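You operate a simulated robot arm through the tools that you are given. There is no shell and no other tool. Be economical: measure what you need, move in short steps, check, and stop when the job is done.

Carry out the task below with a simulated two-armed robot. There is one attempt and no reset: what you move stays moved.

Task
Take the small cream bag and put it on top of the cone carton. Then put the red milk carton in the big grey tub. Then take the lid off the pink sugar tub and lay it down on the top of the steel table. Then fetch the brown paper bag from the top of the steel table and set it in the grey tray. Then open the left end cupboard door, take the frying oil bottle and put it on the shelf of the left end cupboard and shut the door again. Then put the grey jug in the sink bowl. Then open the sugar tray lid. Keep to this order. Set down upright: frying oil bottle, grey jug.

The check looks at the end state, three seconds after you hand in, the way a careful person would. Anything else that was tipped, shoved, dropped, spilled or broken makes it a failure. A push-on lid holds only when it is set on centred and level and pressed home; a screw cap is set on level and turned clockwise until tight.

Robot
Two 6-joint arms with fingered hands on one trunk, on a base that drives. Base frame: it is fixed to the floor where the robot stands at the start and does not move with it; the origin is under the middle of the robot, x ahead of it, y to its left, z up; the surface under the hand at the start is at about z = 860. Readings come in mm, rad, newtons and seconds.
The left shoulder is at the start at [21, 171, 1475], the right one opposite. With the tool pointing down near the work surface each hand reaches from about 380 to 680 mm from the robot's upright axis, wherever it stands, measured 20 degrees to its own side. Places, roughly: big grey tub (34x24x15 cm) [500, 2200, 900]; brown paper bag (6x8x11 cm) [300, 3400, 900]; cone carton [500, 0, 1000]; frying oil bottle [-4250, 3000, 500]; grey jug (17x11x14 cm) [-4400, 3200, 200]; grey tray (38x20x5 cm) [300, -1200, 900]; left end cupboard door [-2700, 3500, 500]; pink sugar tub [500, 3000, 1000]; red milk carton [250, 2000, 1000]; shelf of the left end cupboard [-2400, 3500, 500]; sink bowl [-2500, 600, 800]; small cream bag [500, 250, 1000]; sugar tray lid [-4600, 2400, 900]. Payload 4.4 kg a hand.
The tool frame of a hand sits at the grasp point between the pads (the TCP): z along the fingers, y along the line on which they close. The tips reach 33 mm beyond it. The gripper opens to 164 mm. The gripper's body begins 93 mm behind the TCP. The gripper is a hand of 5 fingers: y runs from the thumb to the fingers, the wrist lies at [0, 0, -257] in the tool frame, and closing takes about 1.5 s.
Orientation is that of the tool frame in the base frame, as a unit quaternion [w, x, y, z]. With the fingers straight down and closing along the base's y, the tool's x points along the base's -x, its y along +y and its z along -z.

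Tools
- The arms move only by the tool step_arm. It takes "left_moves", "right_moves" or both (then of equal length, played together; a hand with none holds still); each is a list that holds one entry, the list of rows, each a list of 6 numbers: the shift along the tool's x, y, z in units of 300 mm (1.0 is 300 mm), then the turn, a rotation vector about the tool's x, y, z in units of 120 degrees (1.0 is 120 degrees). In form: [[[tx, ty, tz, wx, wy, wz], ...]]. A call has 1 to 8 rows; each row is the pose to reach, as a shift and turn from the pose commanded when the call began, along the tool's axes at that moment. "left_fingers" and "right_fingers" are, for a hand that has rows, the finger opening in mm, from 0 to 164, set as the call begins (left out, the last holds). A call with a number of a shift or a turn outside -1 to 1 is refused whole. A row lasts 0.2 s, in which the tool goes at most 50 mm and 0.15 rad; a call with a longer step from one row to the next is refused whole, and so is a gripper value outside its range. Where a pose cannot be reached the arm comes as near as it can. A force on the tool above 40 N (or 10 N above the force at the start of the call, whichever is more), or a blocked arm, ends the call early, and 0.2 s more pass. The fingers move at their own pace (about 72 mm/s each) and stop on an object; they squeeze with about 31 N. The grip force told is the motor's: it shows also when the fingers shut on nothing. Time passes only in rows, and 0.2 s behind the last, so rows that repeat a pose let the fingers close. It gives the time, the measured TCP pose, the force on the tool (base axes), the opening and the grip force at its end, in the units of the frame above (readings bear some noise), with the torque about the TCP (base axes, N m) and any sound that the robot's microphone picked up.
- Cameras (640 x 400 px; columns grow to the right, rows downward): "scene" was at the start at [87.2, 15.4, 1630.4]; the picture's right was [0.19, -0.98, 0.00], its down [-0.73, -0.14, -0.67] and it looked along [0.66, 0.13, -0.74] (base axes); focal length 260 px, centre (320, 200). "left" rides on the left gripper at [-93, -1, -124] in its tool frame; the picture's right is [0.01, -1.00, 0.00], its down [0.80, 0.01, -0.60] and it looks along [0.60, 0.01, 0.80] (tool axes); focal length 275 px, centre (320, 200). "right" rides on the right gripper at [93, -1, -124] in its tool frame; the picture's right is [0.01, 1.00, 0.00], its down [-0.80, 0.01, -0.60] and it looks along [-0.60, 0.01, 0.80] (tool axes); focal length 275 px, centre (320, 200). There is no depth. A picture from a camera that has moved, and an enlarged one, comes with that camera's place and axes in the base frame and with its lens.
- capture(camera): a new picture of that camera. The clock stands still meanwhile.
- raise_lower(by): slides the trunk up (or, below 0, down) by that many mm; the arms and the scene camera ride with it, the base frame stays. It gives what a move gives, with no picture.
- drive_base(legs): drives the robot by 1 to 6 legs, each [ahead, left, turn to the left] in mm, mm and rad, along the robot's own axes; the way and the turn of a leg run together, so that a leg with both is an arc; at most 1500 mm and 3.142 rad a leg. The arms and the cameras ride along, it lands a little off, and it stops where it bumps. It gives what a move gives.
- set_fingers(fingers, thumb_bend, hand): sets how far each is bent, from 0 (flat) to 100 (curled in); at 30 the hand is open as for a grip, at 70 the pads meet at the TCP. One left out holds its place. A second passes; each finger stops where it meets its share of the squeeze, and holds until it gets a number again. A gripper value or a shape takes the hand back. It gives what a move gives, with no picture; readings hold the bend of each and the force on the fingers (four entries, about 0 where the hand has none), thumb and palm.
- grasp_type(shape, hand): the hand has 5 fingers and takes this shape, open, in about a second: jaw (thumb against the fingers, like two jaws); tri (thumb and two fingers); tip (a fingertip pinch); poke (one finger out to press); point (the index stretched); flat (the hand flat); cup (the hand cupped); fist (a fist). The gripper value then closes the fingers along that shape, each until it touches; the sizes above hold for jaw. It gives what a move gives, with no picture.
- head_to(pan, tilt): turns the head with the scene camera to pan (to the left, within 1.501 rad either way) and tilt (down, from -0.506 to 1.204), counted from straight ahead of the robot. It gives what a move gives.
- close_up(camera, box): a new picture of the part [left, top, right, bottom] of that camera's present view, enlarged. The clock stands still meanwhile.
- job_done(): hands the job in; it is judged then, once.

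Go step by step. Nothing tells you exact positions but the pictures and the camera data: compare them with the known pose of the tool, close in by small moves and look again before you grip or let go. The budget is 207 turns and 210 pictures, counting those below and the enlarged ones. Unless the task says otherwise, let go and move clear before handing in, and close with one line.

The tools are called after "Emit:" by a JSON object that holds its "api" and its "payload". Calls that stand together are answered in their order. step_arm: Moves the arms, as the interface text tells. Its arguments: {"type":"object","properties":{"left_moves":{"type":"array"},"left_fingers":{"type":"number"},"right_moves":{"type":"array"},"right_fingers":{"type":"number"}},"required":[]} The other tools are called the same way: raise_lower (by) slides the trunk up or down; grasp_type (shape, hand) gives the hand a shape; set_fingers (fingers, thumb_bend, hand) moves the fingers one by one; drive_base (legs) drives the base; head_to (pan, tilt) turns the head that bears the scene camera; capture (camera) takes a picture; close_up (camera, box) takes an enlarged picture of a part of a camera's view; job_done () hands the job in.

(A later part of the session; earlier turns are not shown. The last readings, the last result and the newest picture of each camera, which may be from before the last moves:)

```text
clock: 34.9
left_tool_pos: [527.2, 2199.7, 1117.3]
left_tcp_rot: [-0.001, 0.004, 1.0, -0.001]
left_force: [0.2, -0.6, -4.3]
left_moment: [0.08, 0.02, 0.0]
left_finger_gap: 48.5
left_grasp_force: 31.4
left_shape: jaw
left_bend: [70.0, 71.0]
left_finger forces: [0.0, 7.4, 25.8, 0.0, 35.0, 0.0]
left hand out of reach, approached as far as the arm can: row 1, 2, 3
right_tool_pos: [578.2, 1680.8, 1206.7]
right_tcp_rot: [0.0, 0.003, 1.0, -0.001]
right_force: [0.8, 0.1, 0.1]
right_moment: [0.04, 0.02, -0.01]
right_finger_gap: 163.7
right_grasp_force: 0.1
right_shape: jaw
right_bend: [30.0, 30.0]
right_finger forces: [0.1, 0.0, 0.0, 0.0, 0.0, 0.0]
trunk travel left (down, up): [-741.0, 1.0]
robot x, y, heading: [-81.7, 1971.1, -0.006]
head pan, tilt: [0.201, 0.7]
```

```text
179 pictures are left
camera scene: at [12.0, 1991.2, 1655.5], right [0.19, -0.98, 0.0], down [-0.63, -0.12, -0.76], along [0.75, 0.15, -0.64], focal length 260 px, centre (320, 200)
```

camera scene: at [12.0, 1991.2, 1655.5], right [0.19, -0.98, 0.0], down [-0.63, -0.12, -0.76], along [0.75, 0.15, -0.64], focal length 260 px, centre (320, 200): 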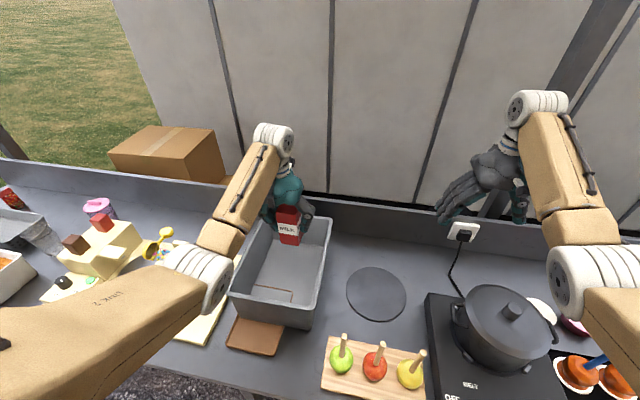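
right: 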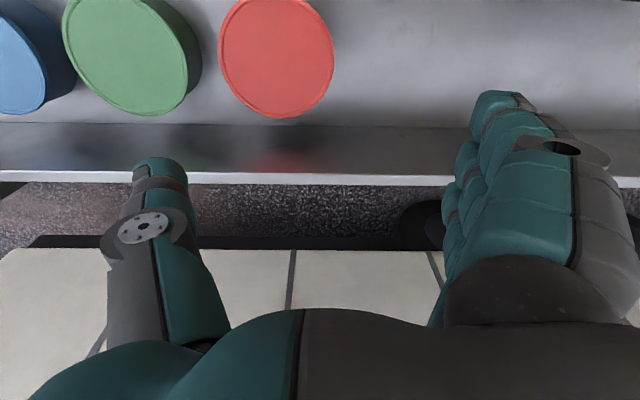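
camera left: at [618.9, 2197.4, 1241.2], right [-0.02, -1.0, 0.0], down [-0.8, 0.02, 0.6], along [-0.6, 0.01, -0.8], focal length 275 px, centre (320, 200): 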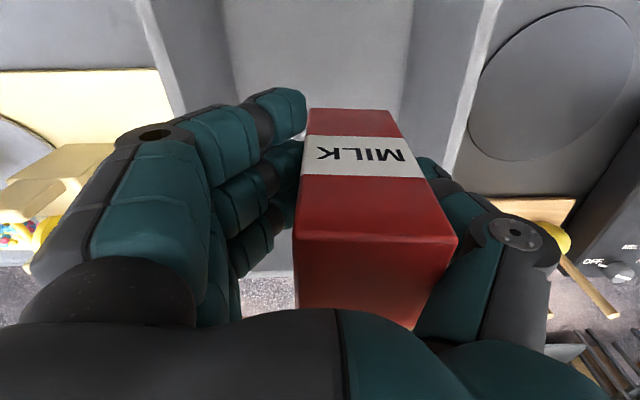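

The carton is over the tub. I'll lower partway and look.

Emit:
{"api": "step_arm", "payload": {"left_moves": [[[0, 0, 0.15, 0, 0, 0], [0, 0, 0.3, 0, 0, 0], [0, 0, 0.45, 0, 0, 0], [0, 0, 0.48, 0, 0, 0]]]}}

Emit:
{"api": "capture", "payload": {"camera": "left"}}

Emit:
{"api": "capture", "payload": {"camera": "scene"}}

```text
clock: 35.9
left_tool_pos: [526.8, 2200.0, 974.9]
left_tcp_rot: [-0.001, 0.003, 1.0, -0.001]
left_force: [0.3, -0.4, -4.1]
left_moment: [0.05, -0.03, 0.02]
left_finger_gap: 48.3
left_grasp_force: 31.1
left_shape: jaw
left_bend: [70.0, 71.0]
left_finger forces: [0.0, 7.4, 25.7, 0.0, 34.9, 0.0]
right_tool_pos: [578.4, 1680.9, 1207.5]
right_tcp_rot: [-0.001, 0.003, 1.0, 0.0]
right_force: [-0.9, -0.4, 0.0]
right_moment: [0.01, -0.01, 0.04]
right_finger_gap: 163.9
right_grasp_force: 0.0
right_shape: jaw
right_bend: [30.0, 30.0]
right_finger forces: [0.0, 0.0, 0.0, 0.0, 0.1, 0.0]
trunk travel left (down, up): [-741.0, 1.0]
robot x, y, heading: [-80.6, 1973.6, -0.005]
head pan, tilt: [0.201, 0.7]
```

```text
178 pictures are left
camera left: at [620.1, 2198.7, 1098.2], right [-0.02, -1.0, 0.0], down [-0.8, 0.02, 0.6], along [-0.6, 0.01, -0.8], focal length 275 px, centre (320, 200)
```

left: 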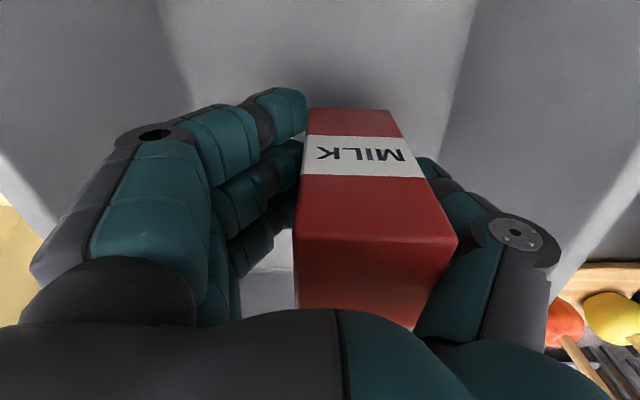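

```text
177 pictures are left
camera scene: at [11.9, 1991.5, 1655.5], right [0.19, -0.98, 0.0], down [-0.63, -0.13, -0.76], along [0.75, 0.15, -0.64], focal length 260 px, centre (320, 200)
```

scene: 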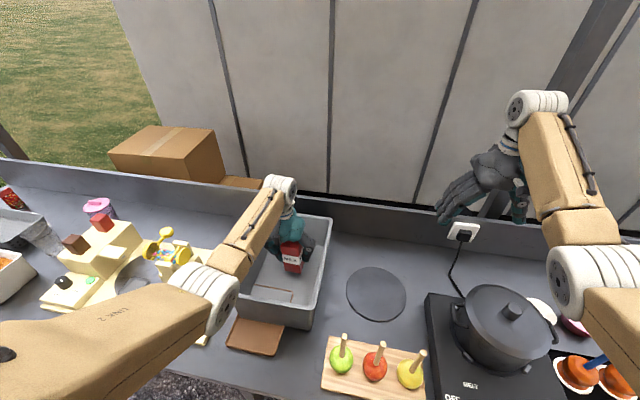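

Clear of the tub walls. Lowering to the tub floor.

Emit:
{"api": "step_arm", "payload": {"left_moves": [[[0, 0, 0.08, 0, 0, 0], [0, 0, 0.1, 0, 0, 0], [0, 0, 0.11, 0, 0, 0], [0, 0, 0.115, 0, 0, 0]]]}}

```text
clock: 36.9
left_tool_pos: [526.7, 2199.9, 940.9]
left_tcp_rot: [0.0, 0.003, 1.0, -0.001]
left_force: [-0.6, 0.4, 1.6]
left_moment: [0.17, 0.12, 0.01]
left_finger_gap: 48.6
left_grasp_force: 31.2
left_shape: jaw
left_bend: [70.0, 71.0]
left_finger forces: [0.0, 7.5, 26.7, 0.0, 35.9, 0.0]
right_tool_pos: [578.0, 1680.3, 1207.7]
right_tcp_rot: [0.0, 0.002, 1.0, 0.0]
right_force: [0.0, 0.4, -0.9]
right_moment: [-0.05, -0.03, -0.04]
right_finger_gap: 163.8
right_grasp_force: 0.1
right_shape: jaw
right_bend: [30.0, 30.0]
right_finger forces: [0.0, 0.0, 0.1, 0.0, 0.0, 0.1]
trunk travel left (down, up): [-741.0, 1.0]
robot x, y, heading: [-82.5, 1971.1, -0.007]
head pan, tilt: [0.201, 0.7]
```

Contact with the floor. Releasing and rising.

Emit:
{"api": "step_arm", "payload": {"left_moves": [[[0, 0, 0.005, 0, 0, 0], [0, 0, 0.005, 0, 0, 0], [0, 0, 0.005, 0, 0, 0], [0, 0, 0.005, 0, 0, 0], [0, 0, -0.1, 0, 0, 0], [0, 0, -0.25, 0, 0, 0], [0, 0, -0.4, 0, 0, 0], [0, 0, -0.55, 0, 0, 0]]], "left_fingers": 88}}

Emit:
{"api": "capture", "payload": {"camera": "left"}}

Emit:
{"api": "capture", "payload": {"camera": "scene"}}

```text
clock: 38.7
left_tool_pos: [525.1, 2200.7, 1102.4]
left_tcp_rot: [-0.002, 0.003, 1.0, -0.001]
left_force: [-0.6, -0.2, 0.3]
left_moment: [0.01, -0.02, 0.01]
left_finger_gap: 87.1
left_grasp_force: 0.1
left_shape: jaw
left_bend: [72.0, 71.0]
left_finger forces: [0.0, 0.0, 0.0, 0.0, 0.1, 0.1]
right_tool_pos: [578.2, 1681.1, 1207.7]
right_tcp_rot: [0.0, 0.003, 1.0, 0.0]
right_force: [-0.4, -0.2, -0.5]
right_moment: [0.01, 0.01, -0.02]
right_finger_gap: 163.9
right_grasp_force: 0.1
right_shape: jaw
right_bend: [30.0, 30.0]
right_finger forces: [0.0, 0.0, 0.0, 0.1, 0.0, 0.0]
trunk travel left (down, up): [-741.0, 1.0]
robot x, y, heading: [-86.7, 1970.4, -0.008]
head pan, tilt: [0.201, 0.7]
```

```text
176 pictures are left
camera left: at [617.0, 2199.1, 1226.5], right [-0.02, -1.0, 0.0], down [-0.8, 0.02, 0.6], along [-0.6, 0.01, -0.8], focal length 275 px, centre (320, 200)
```

left: 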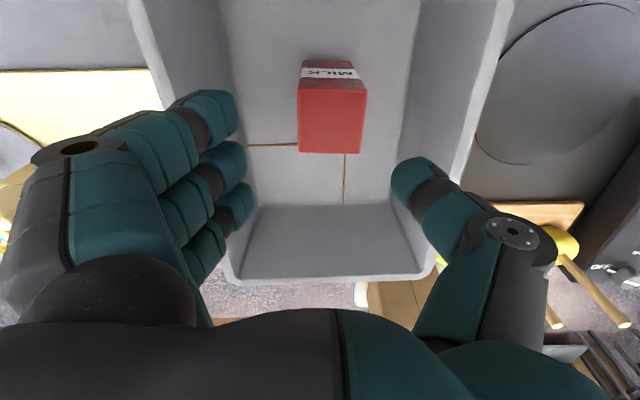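

```text
175 pictures are left
camera scene: at [11.2, 1991.2, 1655.5], right [0.19, -0.98, 0.0], down [-0.63, -0.12, -0.76], along [0.75, 0.15, -0.64], focal length 260 px, centre (320, 200)
```

scene: 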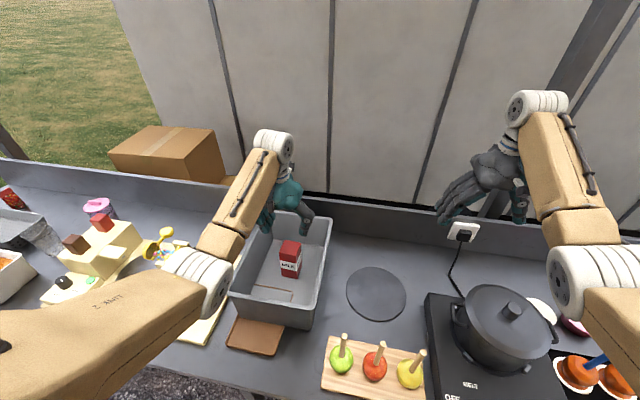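

The milk carton stands in the tub. Next I back off and drive left to the pink sugar tub.

Emit:
{"api": "drive_base", "payload": {"legs": [[-350, 0, 0.007], [0, 780, 0]]}}

Emit:
{"api": "capture", "payload": {"camera": "scene"}}

```text
clock: 44.8
left_tool_pos: [176.9, 2977.3, 1102.7]
left_tcp_rot: [-0.001, 0.006, 1.0, 0.0]
left_force: [0.1, 1.0, 0.6]
left_moment: [-0.03, 0.0, 0.05]
left_finger_gap: 87.1
left_grasp_force: 0.0
left_shape: jaw
left_bend: [72.0, 71.0]
left_finger forces: [0.0, 0.0, 0.0, 0.1, 0.1, 0.0]
right_tool_pos: [226.1, 2456.9, 1207.6]
right_tcp_rot: [0.0, 0.005, 1.0, 0.001]
right_force: [0.6, -0.5, -0.3]
right_moment: [-0.01, 0.0, 0.01]
right_finger_gap: 163.9
right_grasp_force: 0.1
right_shape: jaw
right_bend: [30.0, 30.0]
right_finger forces: [0.0, 0.0, 0.0, 0.0, 0.0, 0.0]
trunk travel left (down, up): [-741.0, 1.0]
robot x, y, heading: [-433.3, 2753.3, -0.009]
head pan, tilt: [0.201, 0.7]
```

```text
174 pictures are left
camera scene: at [-337.9, 2770.6, 1655.5], right [0.19, -0.98, 0.0], down [-0.63, -0.12, -0.76], along [0.75, 0.14, -0.64], focal length 260 px, centre (320, 200)
```

scene: 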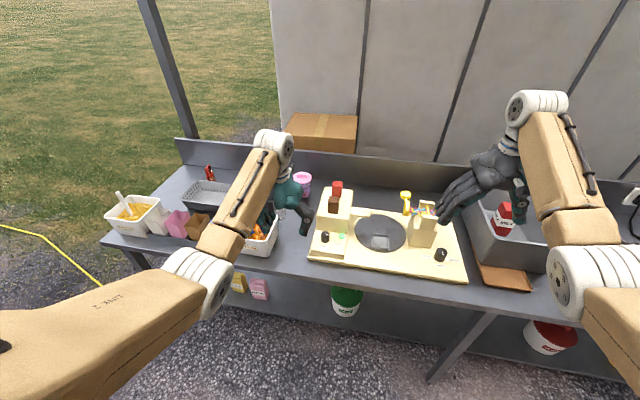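

The pink tub is behind the left hand near the back of the counter; the brown bag is at left. Zooming in.

Emit:
{"api": "close_up", "payload": {"camera": "scene", "box": [90, 150, 370, 290]}}

Emit:
{"api": "close_up", "payload": {"camera": "scene", "box": [260, 160, 360, 240]}}

```text
2.29 times, centred on (230, 220) of scene
camera zoom: at [-337.9, 2770.6, 1655.5], right [0.19, -0.98, 0.0], down [-0.63, -0.12, -0.76], along [0.75, 0.14, -0.64], focal length 593 px, centre (526, 154)
```

zoom: 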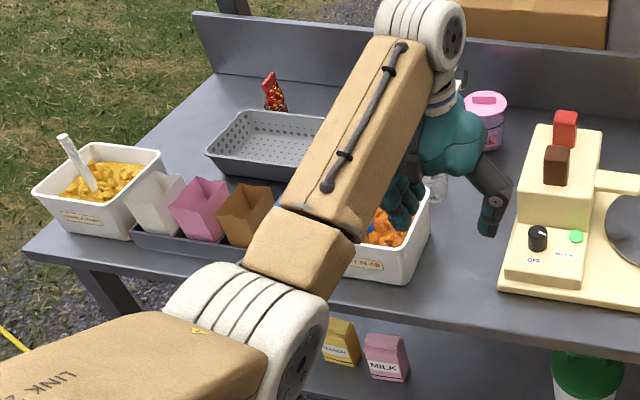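

```text
5.00 times, centred on (310, 200) of scene
camera zoom: at [-337.9, 2770.6, 1655.5], right [0.19, -0.98, 0.0], down [-0.63, -0.12, -0.76], along [0.75, 0.14, -0.64], focal length 1298 px, centre (370, 200)
```

zoom: 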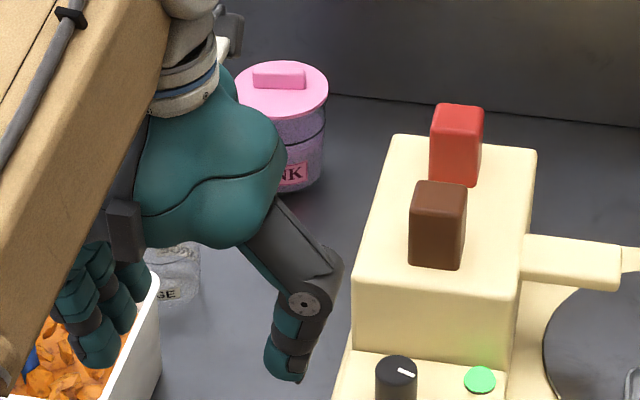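

The pink lid with its tab is at about [632, 3035], top z ~950. I'll drive in so the left hand is above it.

Emit:
{"api": "drive_base", "payload": {"legs": [[425, 55, 0.009]]}}

Emit:
{"api": "capture", "payload": {"camera": "left"}}

Emit:
{"api": "capture", "payload": {"camera": "scene"}}

```text
clock: 47.4
left_tool_pos: [601.5, 3026.8, 1102.4]
left_tcp_rot: [-0.001, 0.008, 1.0, -0.001]
left_force: [-0.2, -0.3, 0.3]
left_moment: [0.01, 0.05, -0.01]
left_finger_gap: 87.1
left_grasp_force: 0.1
left_shape: jaw
left_bend: [72.0, 71.0]
left_finger forces: [0.0, 0.0, 0.0, 0.0, 0.1, 0.0]
right_tool_pos: [650.4, 2505.9, 1208.2]
right_tcp_rot: [-0.001, 0.006, 1.0, 0.001]
right_force: [0.3, -0.3, 0.8]
right_moment: [0.0, 0.01, -0.04]
right_finger_gap: 163.7
right_grasp_force: 0.0
right_shape: jaw
right_bend: [30.0, 30.0]
right_finger forces: [0.0, 0.0, 0.0, 0.1, 0.0, 0.0]
trunk travel left (down, up): [-741.0, 1.0]
robot x, y, heading: [-7.1, 2803.7, -0.012]
head pan, tilt: [0.201, 0.7]
```

```text
171 pictures are left
camera left: at [693.5, 3024.2, 1226.0], right [-0.03, -1.0, 0.0], down [-0.8, 0.02, 0.6], along [-0.6, 0.01, -0.8], focal length 275 px, centre (320, 200)
```

left: 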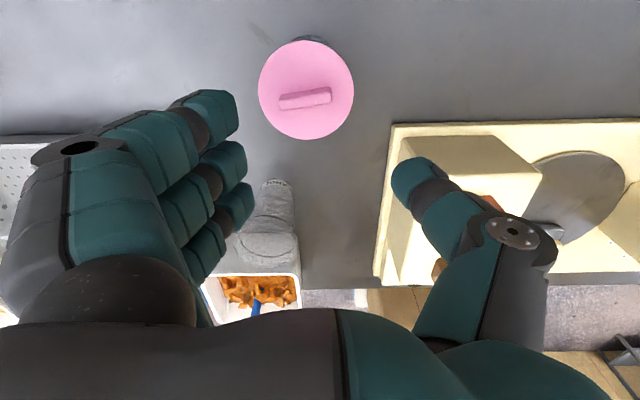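

```text
170 pictures are left
camera scene: at [86.3, 2820.9, 1655.4], right [0.19, -0.98, 0.0], down [-0.63, -0.12, -0.76], along [0.75, 0.14, -0.64], focal length 260 px, centre (320, 200)
```

scene: 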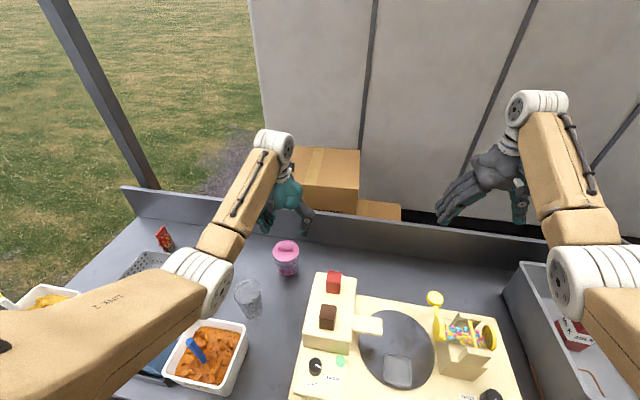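

Lid centre is near [626, 3037]. I'll zoom on its tab.

Emit:
{"api": "close_up", "payload": {"camera": "left", "box": [240, 20, 370, 160]}}

Emit:
{"api": "close_up", "payload": {"camera": "scene", "box": [260, 225, 320, 290]}}

```text
2.86 times, centred on (305, 90) of left
camera zoom: at [693.5, 3024.2, 1226.0], right [-0.03, -1.0, 0.0], down [-0.8, 0.02, 0.6], along [-0.6, 0.01, -0.8], focal length 786 px, centre (363, 514)
```

zoom: 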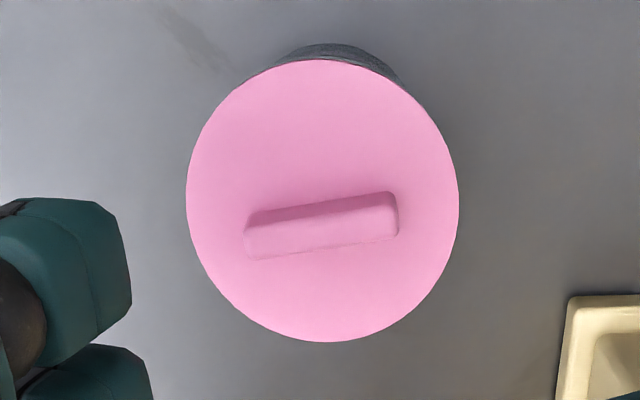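

```text
6.15 times, centred on (290, 258) of scene
camera zoom: at [86.3, 2820.9, 1655.4], right [0.19, -0.98, 0.0], down [-0.63, -0.12, -0.76], along [0.75, 0.14, -0.64], focal length 1598 px, centre (505, -154)
```

zoom: 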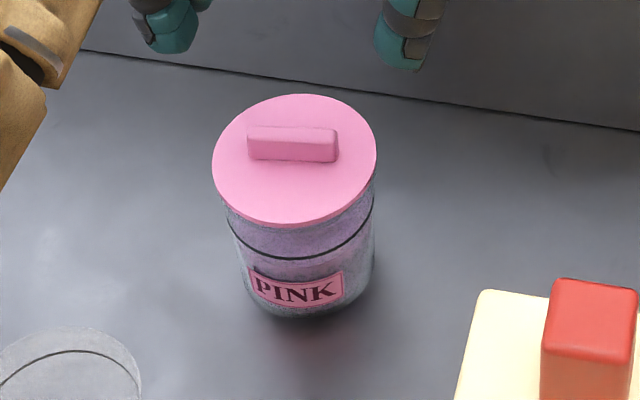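

The lid has a raised bar about 48×12 mm, running nearly along y. I'll yaw the hand ~79° so it can pinch the bar across its thickness, and shift over the lid.

Emit:
{"api": "step_arm", "payload": {"left_moves": [[[-0.02, 0.01, 0, 0, 0, 0.07], [-0.04, 0.02, 0, 0, 0, 0.14], [-0.06, 0.035, 0, 0, 0, 0.21], [-0.08, 0.035, 0, 0, 0, 0.28], [-0.08, 0.035, 0, 0, 0, 0.35], [-0.08, 0.035, 0, 0, 0, 0.42], [-0.08, 0.035, 0, 0, 0, 0.49], [-0.08, 0.035, 0, 0, 0, 0.56]]], "left_fingers": 70}}

Emit:
{"api": "step_arm", "payload": {"left_moves": [[[0, 0, 0, 0, 0, 0.05], [0, 0, 0, 0, 0, 0.1], [0, 0, 0, 0, 0, 0.1]]]}}

Emit:
{"api": "capture", "payload": {"camera": "left"}}

Emit:
{"api": "capture", "payload": {"camera": "scene"}}

```text
clock: 49.2
left_tool_pos: [625.0, 3036.7, 1103.3]
left_tcp_rot: [0.0, 0.56, 0.828, -0.001]
left_force: [-0.1, -0.1, 0.2]
left_moment: [0.02, -0.01, 0.0]
left_finger_gap: 70.6
left_grasp_force: 0.0
left_shape: jaw
left_bend: [73.0, 74.0]
left_finger forces: [0.0, 0.0, 0.0, 0.0, 0.1, 0.1]
right_tool_pos: [649.7, 2506.5, 1207.4]
right_tcp_rot: [0.0, 0.006, 1.0, 0.0]
right_force: [-0.2, -0.4, -0.5]
right_moment: [0.02, -0.01, 0.01]
right_finger_gap: 163.7
right_grasp_force: 0.1
right_shape: jaw
right_bend: [30.0, 30.0]
right_finger forces: [0.0, 0.1, 0.1, 0.0, 0.0, 0.0]
trunk travel left (down, up): [-741.0, 1.0]
robot x, y, heading: [-8.7, 2804.4, -0.011]
head pan, tilt: [0.201, 0.7]
```

```text
clock: 50.0
left_tool_pos: [625.0, 3037.0, 1101.5]
left_tcp_rot: [0.001, 0.644, 0.765, -0.002]
left_force: [-0.4, -0.7, 0.7]
left_moment: [-0.01, 0.01, 0.01]
left_finger_gap: 71.0
left_grasp_force: 0.1
left_shape: jaw
left_bend: [73.0, 74.0]
left_finger forces: [0.1, 0.0, 0.1, 0.1, 0.1, 0.0]
right_tool_pos: [650.6, 2505.9, 1208.0]
right_tcp_rot: [0.0, 0.006, 1.0, 0.0]
right_force: [0.2, -0.4, -0.1]
right_moment: [0.03, 0.01, 0.02]
right_finger_gap: 163.9
right_grasp_force: 0.0
right_shape: jaw
right_bend: [30.0, 30.0]
right_finger forces: [0.1, 0.0, 0.1, 0.0, 0.0, 0.0]
trunk travel left (down, up): [-741.0, 1.0]
robot x, y, heading: [-8.3, 2804.9, -0.011]
head pan, tilt: [0.201, 0.7]
```

```text
167 pictures are left
camera left: at [639.4, 2944.8, 1226.5], right [-0.99, -0.16, 0.0], down [-0.13, 0.79, 0.6], along [-0.1, 0.59, -0.8], focal length 275 px, centre (320, 200)
```

left: 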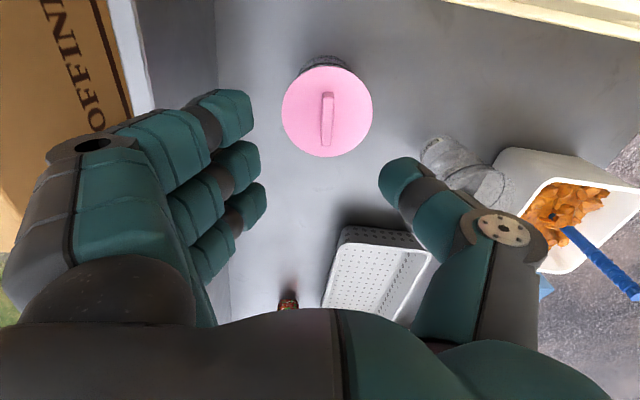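

```text
166 pictures are left
camera scene: at [85.8, 2820.8, 1655.5], right [0.19, -0.98, 0.0], down [-0.63, -0.12, -0.76], along [0.75, 0.14, -0.64], focal length 260 px, centre (320, 200)
```

scene: 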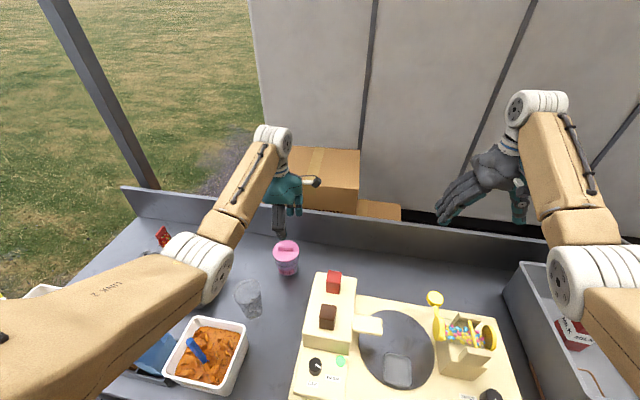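

The hand is now aligned with the bar. I'll shift 8 mm toward the thumb and come down close above the lid.

Emit:
{"api": "step_arm", "payload": {"left_moves": [[[0, -0.027, 0.1, 0, 0, 0], [0, -0.027, 0.2, 0, 0, 0], [0, -0.027, 0.3, 0, 0, 0], [0, -0.027, 0.3, 0, 0, 0]]], "left_fingers": 50}}

Emit:
{"api": "capture", "payload": {"camera": "left"}}

Emit:
{"api": "close_up", "payload": {"camera": "scene", "box": [250, 190, 330, 290]}}

```text
clock: 51.0
left_tool_pos: [616.4, 3035.8, 1012.7]
left_tcp_rot: [0.001, 0.642, 0.766, -0.002]
left_force: [0.5, -0.2, -0.3]
left_moment: [0.03, 0.0, -0.01]
left_finger_gap: 50.9
left_grasp_force: 0.1
left_shape: jaw
left_bend: [73.0, 76.0]
left_finger forces: [0.1, 0.1, 0.0, 0.0, 0.0, 0.1]
right_tool_pos: [650.5, 2506.0, 1208.1]
right_tcp_rot: [-0.001, 0.006, 1.0, 0.0]
right_force: [0.2, -0.7, 0.4]
right_moment: [0.0, 0.03, 0.01]
right_finger_gap: 163.9
right_grasp_force: 0.1
right_shape: jaw
right_bend: [30.0, 30.0]
right_finger forces: [0.0, 0.0, 0.0, 0.0, 0.1, 0.1]
trunk travel left (down, up): [-741.0, 1.0]
robot x, y, heading: [-6.8, 2805.1, -0.013]
head pan, tilt: [0.201, 0.7]
```

```text
165 pictures are left
camera left: at [631.6, 2944.0, 1136.5], right [-0.99, -0.16, 0.0], down [-0.13, 0.79, 0.6], along [-0.1, 0.59, -0.8], focal length 275 px, centre (320, 200)
```

left: 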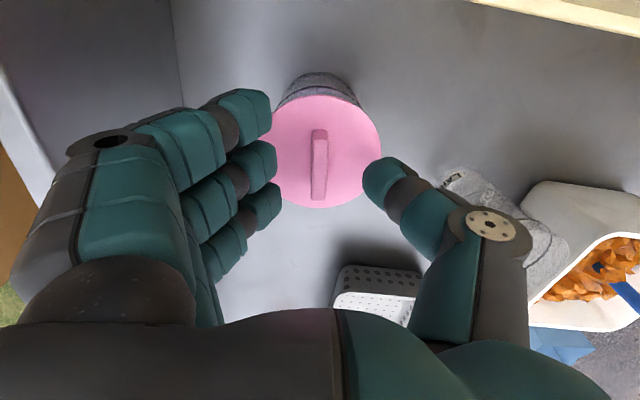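

```text
4.00 times, centred on (290, 240) of scene
camera zoom: at [85.5, 2820.7, 1655.5], right [0.19, -0.98, 0.0], down [-0.63, -0.12, -0.76], along [0.75, 0.14, -0.64], focal length 1038 px, centre (440, 40)
```

zoom: 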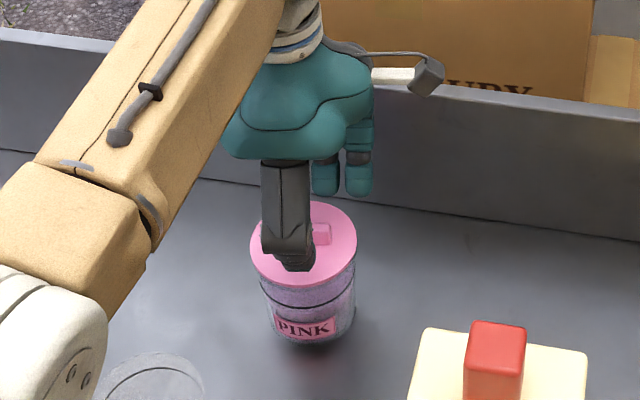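

I'll go down another 13 mm so the fingertips flank the bar, then close.

Emit:
{"api": "step_arm", "payload": {"left_moves": [[[0, 0, 0.03, 0, 0, 0], [0, 0, 0.045, 0, 0, 0], [0, 0, 0.045, 0, 0, 0]]]}}

Emit:
{"api": "close_up", "payload": {"camera": "left", "box": [220, 60, 460, 260]}}

Emit:
{"api": "close_up", "payload": {"camera": "scene", "box": [260, 210, 320, 290]}}

```text
clock: 51.8
left_tool_pos: [616.2, 3036.4, 999.4]
left_tcp_rot: [0.0, 0.643, 0.766, -0.001]
left_force: [-0.1, -1.2, 0.2]
left_moment: [0.03, 0.02, 0.02]
left_finger_gap: 50.6
left_grasp_force: 0.1
left_shape: jaw
left_bend: [73.0, 76.0]
left_finger forces: [0.0, 0.0, 0.0, 0.0, 0.1, 0.1]
right_tool_pos: [650.4, 2506.9, 1207.5]
right_tcp_rot: [0.0, 0.007, 1.0, 0.0]
right_force: [-0.5, 0.2, 0.3]
right_moment: [-0.01, 0.02, -0.01]
right_finger_gap: 163.8
right_grasp_force: 0.1
right_shape: jaw
right_bend: [30.0, 30.0]
right_finger forces: [0.1, 0.0, 0.0, 0.0, 0.0, 0.0]
trunk travel left (down, up): [-741.0, 1.0]
robot x, y, heading: [-7.2, 2807.2, -0.01]
head pan, tilt: [0.201, 0.7]
```

```text
2.00 times, centred on (340, 160) of left
camera zoom: at [631.2, 2944.0, 1123.2], right [-0.99, -0.16, 0.0], down [-0.13, 0.79, 0.6], along [-0.1, 0.59, -0.8], focal length 551 px, centre (280, 280)
```

zoom: 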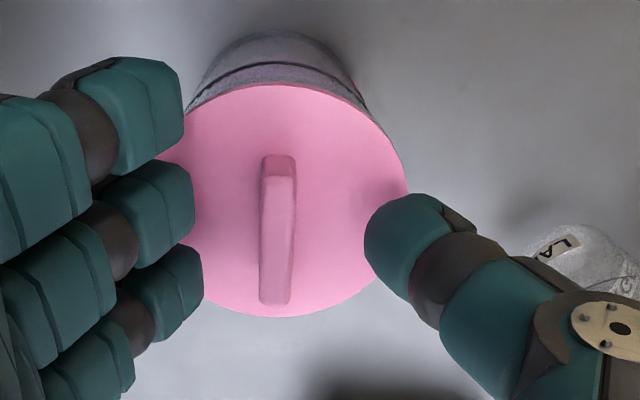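

```text
5.00 times, centred on (290, 250) of scene
camera zoom: at [85.8, 2820.8, 1655.5], right [0.19, -0.98, 0.0], down [-0.63, -0.12, -0.76], along [0.75, 0.14, -0.64], focal length 1298 px, centre (470, -50)
```

zoom: 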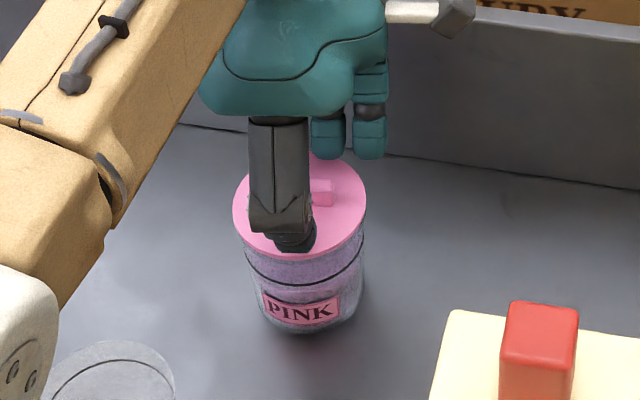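

The bar is centred between fingers and thumb. Closing.

Emit:
{"api": "step_arm", "payload": {"left_moves": [[[0, 0, 0, 0, 0, 0], [0, 0, 0, 0, 0, 0], [0, 0, 0, 0, 0, 0], [0, 0, 0, 0, 0, 0], [0, 0, 0, 0, 0, 0]]], "left_fingers": 2}}

Emit:
{"api": "close_up", "payload": {"camera": "left", "box": [220, 60, 460, 260]}}

Emit:
{"api": "close_up", "payload": {"camera": "scene", "box": [260, 210, 320, 290]}}

```text
clock: 53.0
left_tool_pos: [615.8, 3035.6, 999.9]
left_tcp_rot: [0.0, 0.642, 0.766, 0.0]
left_force: [3.3, 0.4, 2.0]
left_moment: [0.0, -0.13, 0.0]
left_finger_gap: 3.2
left_grasp_force: 31.1
left_shape: jaw
left_bend: [69.0, 71.0]
left_finger forces: [0.0, 14.8, 16.8, 0.1, 27.7, 0.0]
right_tool_pos: [649.6, 2505.6, 1207.2]
right_tcp_rot: [-0.001, 0.006, 1.0, -0.001]
right_force: [1.1, 0.3, -0.5]
right_moment: [0.01, 0.02, 0.02]
right_finger_gap: 164.1
right_grasp_force: 0.1
right_shape: jaw
right_bend: [30.0, 30.0]
right_finger forces: [0.0, 0.0, 0.0, 0.0, 0.0, 0.0]
trunk travel left (down, up): [-741.0, 1.0]
robot x, y, heading: [-9.0, 2804.9, -0.014]
head pan, tilt: [0.201, 0.7]
heard: snap
```

```text
2.00 times, centred on (340, 160) of left
camera zoom: at [631.7, 2944.0, 1123.6], right [-0.99, -0.16, 0.0], down [-0.13, 0.79, 0.6], along [-0.1, 0.59, -0.8], focal length 551 px, centre (280, 280)
```

zoom: 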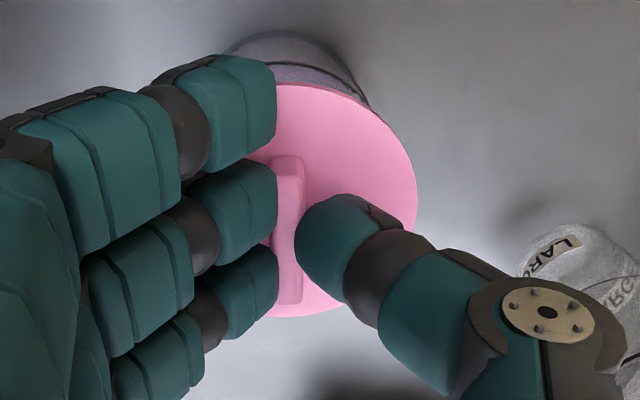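

```text
5.00 times, centred on (290, 250) of scene
camera zoom: at [86.0, 2820.8, 1655.5], right [0.19, -0.98, 0.0], down [-0.63, -0.12, -0.76], along [0.75, 0.14, -0.64], focal length 1298 px, centre (470, -50)
```

zoom: 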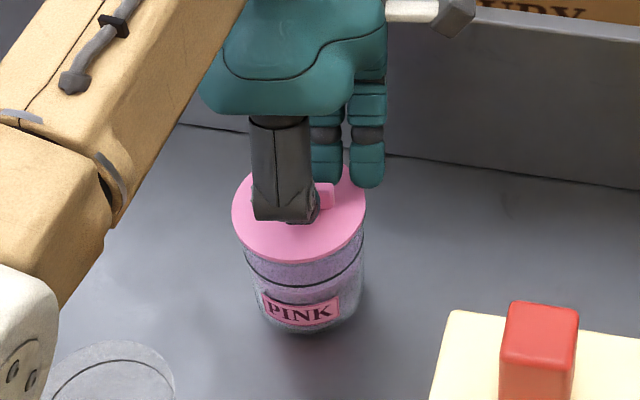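

A snap was heard and the bar is gripped. Lifting slowly to see whether only the lid comes.

Emit:
{"api": "step_arm", "payload": {"left_moves": [[[0, 0, -0.02, 0, 0, 0], [0, 0, -0.05, 0, 0, 0], [0, 0, -0.08, 0, 0, 0], [0, 0, -0.12, 0, 0, 0]]]}}

Emit:
{"api": "close_up", "payload": {"camera": "scene", "box": [250, 200, 330, 290]}}

```text
clock: 54.0
left_tool_pos: [615.6, 3036.3, 1034.6]
left_tcp_rot: [0.0, 0.643, 0.766, -0.002]
left_force: [-0.2, -0.4, -0.3]
left_moment: [-0.04, 0.0, -0.01]
left_finger_gap: 3.3
left_grasp_force: 31.2
left_shape: jaw
left_bend: [69.0, 71.0]
left_finger forces: [0.0, 13.9, 15.3, 0.1, 28.8, 0.1]
right_tool_pos: [650.1, 2506.2, 1209.3]
right_tcp_rot: [0.0, 0.006, 1.0, 0.0]
right_force: [-0.5, 0.4, 0.0]
right_moment: [-0.04, -0.01, -0.03]
right_finger_gap: 163.7
right_grasp_force: 0.0
right_shape: jaw
right_bend: [30.0, 30.0]
right_finger forces: [0.0, 0.0, 0.0, 0.1, 0.0, 0.0]
trunk travel left (down, up): [-741.0, 1.0]
robot x, y, heading: [-5.6, 2808.5, -0.014]
head pan, tilt: [0.201, 0.7]
```

```text
4.44 times, centred on (290, 245) of scene
camera zoom: at [85.4, 2820.8, 1655.5], right [0.19, -0.98, 0.0], down [-0.63, -0.12, -0.76], along [0.75, 0.14, -0.64], focal length 1154 px, centre (453, 0)
```

zoom: 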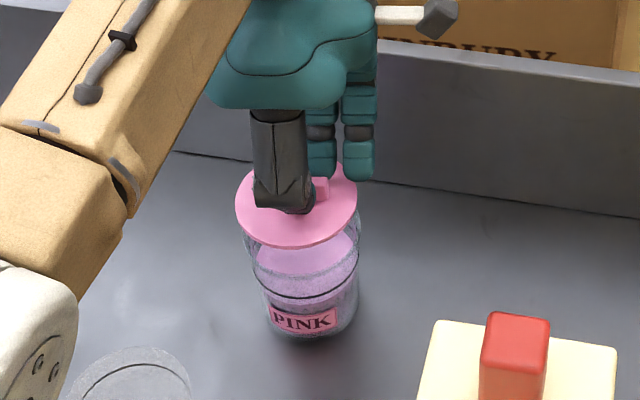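

The lid came off cleanly. A free spot is left of the tub around [610, 3185]; I'll raise, drive left 150 mm and look there.

Emit:
{"api": "step_arm", "payload": {"left_moves": [[[0, 0, -0.08, 0, 0, 0], [0, 0, -0.16, 0, 0, 0], [0, 0, -0.16, 0, 0, 0]]]}}

Emit:
{"api": "drive_base", "payload": {"legs": [[0, 150, 0.012]]}}

Emit:
{"api": "capture", "payload": {"camera": "left"}}

Emit:
{"api": "capture", "payload": {"camera": "scene"}}

```text
clock: 54.8
left_tool_pos: [615.7, 3035.3, 1082.8]
left_tcp_rot: [-0.001, 0.643, 0.766, -0.002]
left_force: [0.0, 0.7, 0.7]
left_moment: [-0.05, 0.01, -0.01]
left_finger_gap: 3.3
left_grasp_force: 30.9
left_shape: jaw
left_bend: [69.0, 71.0]
left_finger forces: [0.1, 14.0, 15.1, 0.1, 28.8, 0.0]
right_tool_pos: [650.3, 2506.7, 1207.7]
right_tcp_rot: [0.0, 0.006, 1.0, 0.0]
right_force: [0.3, 0.1, 0.9]
right_moment: [0.0, -0.03, -0.02]
right_finger_gap: 164.0
right_grasp_force: 0.0
right_shape: jaw
right_bend: [30.0, 30.0]
right_finger forces: [0.0, 0.0, 0.0, 0.0, 0.0, 0.0]
trunk travel left (down, up): [-741.0, 1.0]
robot x, y, heading: [-3.3, 2803.3, -0.013]
head pan, tilt: [0.201, 0.7]
```

```text
clock: 56.1
left_tool_pos: [613.7, 3193.9, 1082.2]
left_tcp_rot: [0.0, 0.638, 0.77, -0.001]
left_force: [-0.6, 0.2, 0.2]
left_moment: [-0.01, 0.03, 0.03]
left_finger_gap: 3.2
left_grasp_force: 30.8
left_shape: jaw
left_bend: [69.0, 71.0]
left_finger forces: [0.0, 13.9, 15.2, 0.0, 28.8, 0.0]
right_tool_pos: [655.2, 2664.8, 1207.7]
right_tcp_rot: [0.0, 0.001, 1.0, -0.001]
right_force: [0.1, 1.2, -0.5]
right_moment: [-0.03, 0.0, -0.01]
right_finger_gap: 164.0
right_grasp_force: 0.0
right_shape: jaw
right_bend: [30.0, 30.0]
right_finger forces: [0.1, 0.0, 0.0, 0.0, 0.1, 0.0]
trunk travel left (down, up): [-741.0, 1.0]
robot x, y, heading: [-6.7, 2954.6, 0.001]
head pan, tilt: [0.201, 0.7]
```

```text
158 pictures are left
camera left: at [630.0, 3102.3, 1206.3], right [-0.98, -0.17, 0.0], down [-0.14, 0.79, 0.6], along [-0.11, 0.59, -0.8], focal length 275 px, centre (320, 200)
```

left: 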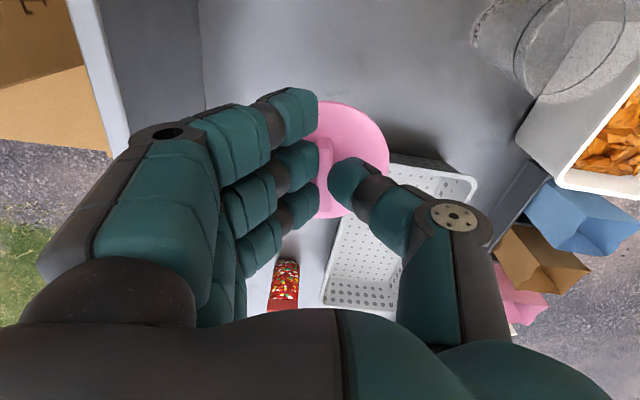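

```text
157 pictures are left
camera scene: at [86.5, 2972.4, 1655.4], right [0.2, -0.98, 0.0], down [-0.63, -0.13, -0.76], along [0.75, 0.15, -0.64], focal length 260 px, centre (320, 200)
```

scene: 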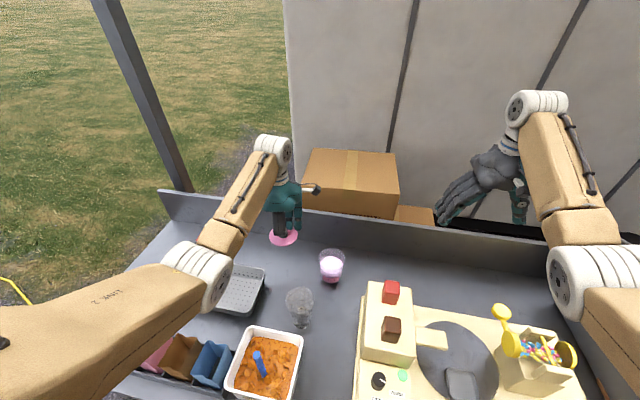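

The spot below is clear. Lowering the lid toward the counter.

Emit:
{"api": "step_arm", "payload": {"left_moves": [[[0, 0, 0.15, 0, 0, 0], [0, 0, 0.3, 0, 0, 0], [0, 0, 0.45, 0, 0, 0], [0, 0, 0.5, 0, 0, 0]]]}}

Emit:
{"api": "capture", "payload": {"camera": "left"}}

Emit:
{"api": "close_up", "payload": {"camera": "scene", "box": [220, 170, 360, 310]}}

```text
clock: 57.1
left_tool_pos: [613.1, 3191.5, 932.6]
left_tcp_rot: [0.0, 0.638, 0.77, -0.001]
left_force: [0.5, 0.4, -0.1]
left_moment: [0.01, 0.05, 0.02]
left_finger_gap: 3.1
left_grasp_force: 30.9
left_shape: jaw
left_bend: [69.0, 71.0]
left_finger forces: [0.0, 13.9, 15.1, 0.0, 28.3, 0.1]
right_tool_pos: [654.9, 2663.9, 1208.1]
right_tcp_rot: [-0.001, -0.001, 1.0, 0.0]
right_force: [0.0, -0.5, -0.3]
right_moment: [0.0, 0.02, -0.02]
right_finger_gap: 164.0
right_grasp_force: 0.1
right_shape: jaw
right_bend: [30.0, 30.0]
right_finger forces: [0.1, 0.1, 0.0, 0.0, 0.1, 0.1]
trunk travel left (down, up): [-741.0, 1.0]
robot x, y, heading: [-6.6, 2954.6, -0.002]
head pan, tilt: [0.201, 0.7]
```

```text
156 pictures are left
camera left: at [629.6, 3100.4, 1056.4], right [-0.98, -0.17, 0.0], down [-0.14, 0.79, 0.6], along [-0.11, 0.59, -0.8], focal length 275 px, centre (320, 200)
```

left: 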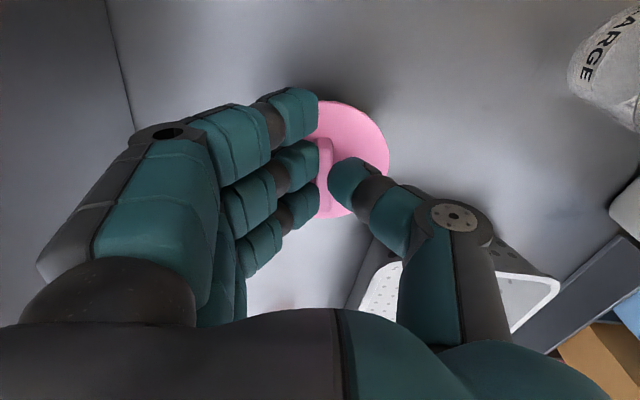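

```text
2.86 times, centred on (290, 240) of scene
camera zoom: at [86.5, 2971.6, 1655.5], right [0.2, -0.98, 0.0], down [-0.63, -0.13, -0.76], along [0.75, 0.15, -0.64], focal length 742 px, centre (406, 86)
```

zoom: 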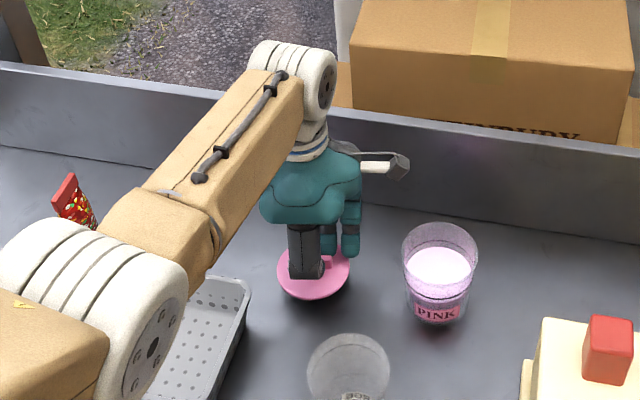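

Nearly there. Lowering in small steps until contact.

Emit:
{"api": "step_arm", "payload": {"left_moves": [[[0, 0, 0.05, 0, 0, 0], [0, 0, 0.065, 0, 0, 0], [0, 0, 0.08, 0, 0, 0], [0, 0, 0.09, 0, 0, 0]]]}}

Emit:
{"api": "close_up", "payload": {"camera": "scene", "box": [260, 210, 320, 260]}}

```text
clock: 58.1
left_tool_pos: [613.7, 3194.5, 910.1]
left_tcp_rot: [0.001, 0.638, 0.77, 0.0]
left_force: [-4.3, 1.1, 21.7]
left_moment: [0.03, 0.14, 0.01]
left_finger_gap: 3.8
left_grasp_force: 31.2
left_shape: jaw
left_bend: [70.0, 72.0]
left_finger forces: [0.0, 16.4, 17.4, 0.0, 39.3, 0.0]
right_tool_pos: [652.6, 2663.4, 1209.2]
right_tcp_rot: [0.001, 0.0, 1.0, 0.0]
right_force: [-0.4, -0.1, -0.5]
right_moment: [0.04, -0.01, 0.01]
right_finger_gap: 163.8
right_grasp_force: 0.1
right_shape: jaw
right_bend: [30.0, 30.0]
right_finger forces: [0.1, 0.1, 0.0, 0.0, 0.1, 0.1]
trunk travel left (down, up): [-741.0, 1.0]
robot x, y, heading: [-7.8, 2952.2, -0.001]
head pan, tilt: [0.201, 0.7]
```

```text
8.00 times, centred on (290, 235) of scene
camera zoom: at [83.4, 2971.1, 1655.9], right [0.2, -0.98, 0.0], down [-0.63, -0.13, -0.77], along [0.75, 0.15, -0.64], focal length 2077 px, centre (560, -80)
```

zoom: 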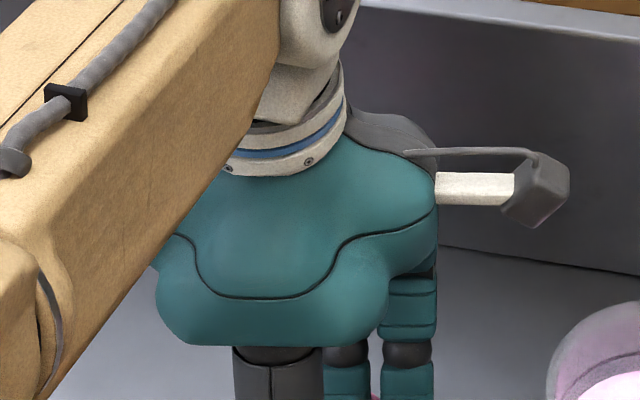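

On the counter with about 20 N. Release and rise.

Emit:
{"api": "step_arm", "payload": {"left_moves": [[[0, 0, -0.005, 0, 0, 0], [0, 0, -0.005, 0, 0, 0], [0, 0, -0.005, 0, 0, 0], [0, 0, -0.05, 0, 0, 0], [0, 0, -0.2, 0, 0, 0], [0, 0, -0.35, 0, 0, 0], [0, 0, -0.5, 0, 0, 0], [0, 0, -0.65, 0, 0, 0]]], "left_fingers": 50}}

Emit:
{"api": "capture", "payload": {"camera": "left"}}

Emit:
{"api": "capture", "payload": {"camera": "scene"}}

```text
clock: 59.9
left_tool_pos: [613.5, 3194.6, 1100.7]
left_tcp_rot: [0.0, 0.638, 0.77, -0.001]
left_force: [0.1, -0.7, 0.2]
left_moment: [-0.01, 0.01, 0.04]
left_finger_gap: 49.6
left_grasp_force: 0.1
left_shape: jaw
left_bend: [73.0, 76.0]
left_finger forces: [0.0, 0.1, 0.0, 0.1, 0.0, 0.1]
right_tool_pos: [654.8, 2665.2, 1207.5]
right_tcp_rot: [0.0, 0.0, 1.0, 0.0]
right_force: [-0.3, 0.5, -0.2]
right_moment: [0.01, -0.02, 0.02]
right_finger_gap: 163.6
right_grasp_force: 0.1
right_shape: jaw
right_bend: [30.0, 30.0]
right_finger forces: [0.0, 0.0, 0.0, 0.0, 0.0, 0.0]
trunk travel left (down, up): [-741.0, 1.0]
robot x, y, heading: [-9.6, 2955.7, 0.001]
head pan, tilt: [0.201, 0.7]
```

```text
153 pictures are left
camera left: at [629.8, 3102.9, 1223.8], right [-0.98, -0.17, 0.0], down [-0.14, 0.79, 0.6], along [-0.11, 0.59, -0.8], focal length 275 px, centre (320, 200)
```

left: 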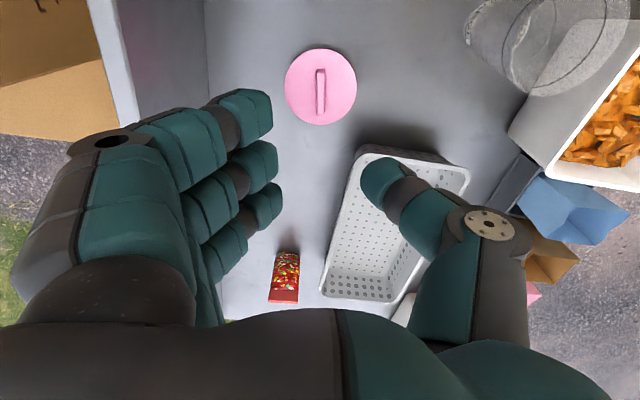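

```text
152 pictures are left
camera scene: at [86.2, 2971.3, 1655.5], right [0.2, -0.98, 0.0], down [-0.63, -0.13, -0.76], along [0.75, 0.15, -0.64], focal length 260 px, centre (320, 200)
```

scene: 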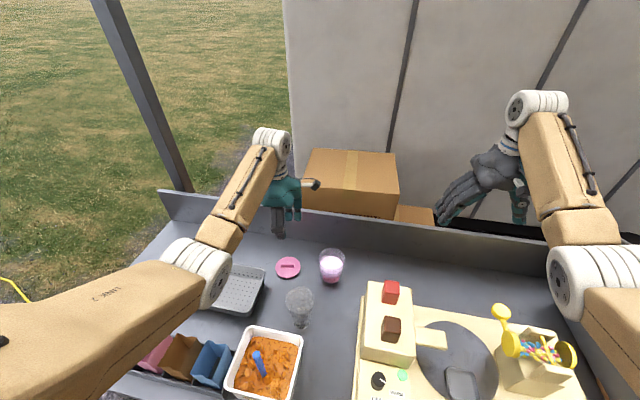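

The lid lies on the table. Next I move to the brown paper bag: drive left, then back.

Emit:
{"api": "drive_base", "payload": {"legs": [[0, 210, 0], [-260, 0, 0]]}}

Emit:
{"api": "head_to", "payload": {"pan": 0.35, "tilt": 0.9}}

Emit:
{"api": "capture", "payload": {"camera": "left"}}

Emit:
{"api": "capture", "payload": {"camera": "scene"}}

```text
clock: 63.0
left_tool_pos: [352.0, 3402.7, 1099.9]
left_tcp_rot: [0.0, 0.636, 0.771, -0.001]
left_force: [-0.5, -0.8, 0.1]
left_moment: [0.02, -0.04, 0.0]
left_finger_gap: 49.5
left_grasp_force: 0.0
left_shape: jaw
left_bend: [73.0, 76.0]
left_finger forces: [0.0, 0.0, 0.0, 0.0, 0.1, 0.1]
right_tool_pos: [393.8, 2873.0, 1206.9]
right_tcp_rot: [0.0, -0.002, 1.0, 0.0]
right_force: [-0.4, 0.0, -0.2]
right_moment: [-0.02, -0.04, 0.0]
right_finger_gap: 163.8
right_grasp_force: 0.1
right_shape: jaw
right_bend: [30.0, 30.0]
right_finger forces: [0.0, 0.0, 0.1, 0.1, 0.0, 0.0]
trunk travel left (down, up): [-741.0, 1.0]
robot x, y, heading: [-267.3, 3158.3, 0.006]
head pan, tilt: [0.201, 0.7]
```

```text
clock: 63.8
left_tool_pos: [352.2, 3401.9, 1099.9]
left_tcp_rot: [0.0, 0.636, 0.771, -0.002]
left_force: [-0.5, 0.0, 0.0]
left_moment: [0.01, -0.01, 0.03]
left_finger_gap: 49.3
left_grasp_force: 0.1
left_shape: jaw
left_bend: [73.0, 76.0]
left_finger forces: [0.1, 0.0, 0.0, 0.1, 0.1, 0.0]
right_tool_pos: [395.5, 2873.5, 1208.7]
right_tcp_rot: [0.0, -0.001, 1.0, 0.0]
right_force: [-0.4, -0.8, -1.1]
right_moment: [0.0, 0.02, 0.01]
right_finger_gap: 163.7
right_grasp_force: 0.0
right_shape: jaw
right_bend: [30.0, 30.0]
right_finger forces: [0.0, 0.0, 0.0, 0.0, 0.0, 0.0]
trunk travel left (down, up): [-741.0, 1.0]
robot x, y, heading: [-267.5, 3160.6, 0.005]
head pan, tilt: [0.351, 0.901]
```

```text
151 pictures are left
camera left: at [368.8, 3311.3, 1223.5], right [-0.98, -0.18, 0.0], down [-0.14, 0.79, 0.6], along [-0.11, 0.59, -0.8], focal length 275 px, centre (320, 200)
```

left: 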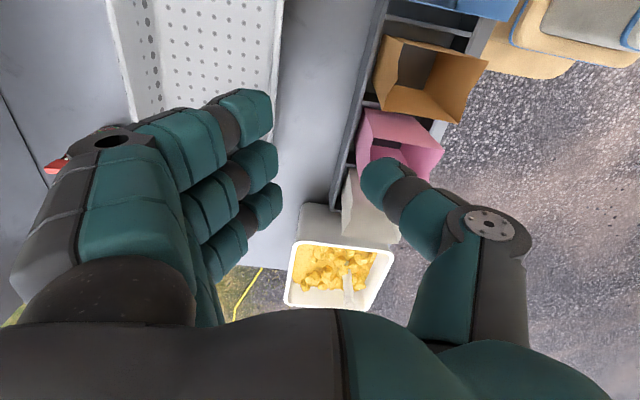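

```text
150 pictures are left
camera scene: at [-186.9, 3187.4, 1639.4], right [0.35, -0.94, 0.0], down [-0.73, -0.27, -0.62], along [0.58, 0.22, -0.78], focal length 260 px, centre (320, 200)
```

scene: 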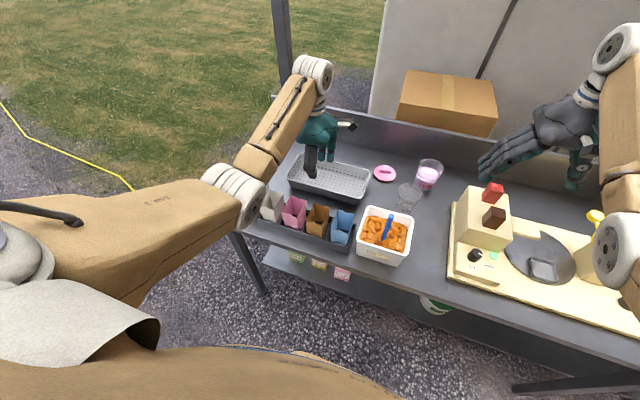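

Emit:
{"api": "close_up", "payload": {"camera": "scene", "box": [240, 170, 380, 270]}}

Emit:
{"api": "close_up", "payload": {"camera": "left", "box": [320, 0, 520, 180]}}

```text
4.00 times, centred on (310, 220) of scene
camera zoom: at [-186.9, 3187.4, 1639.4], right [0.35, -0.94, 0.0], down [-0.73, -0.27, -0.62], along [0.58, 0.22, -0.78], focal length 1038 px, centre (360, 120)
```

zoom: 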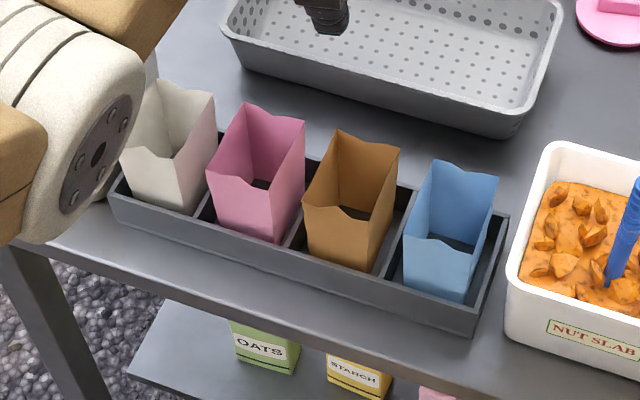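

```text
2.22 times, centred on (420, 90) of left
camera zoom: at [368.8, 3311.3, 1223.5], right [-0.98, -0.18, 0.0], down [-0.14, 0.79, 0.6], along [-0.11, 0.59, -0.8], focal length 612 px, centre (98, 444)
```

zoom: 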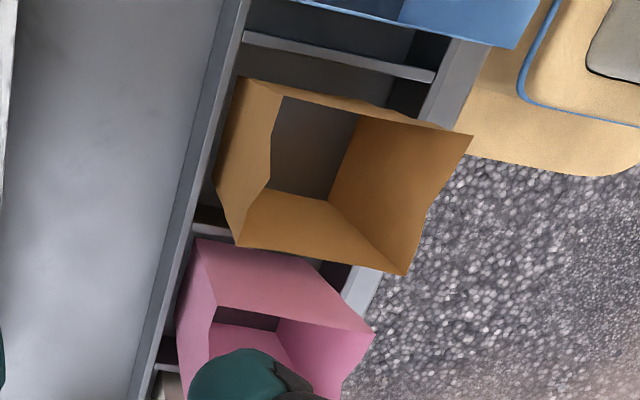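

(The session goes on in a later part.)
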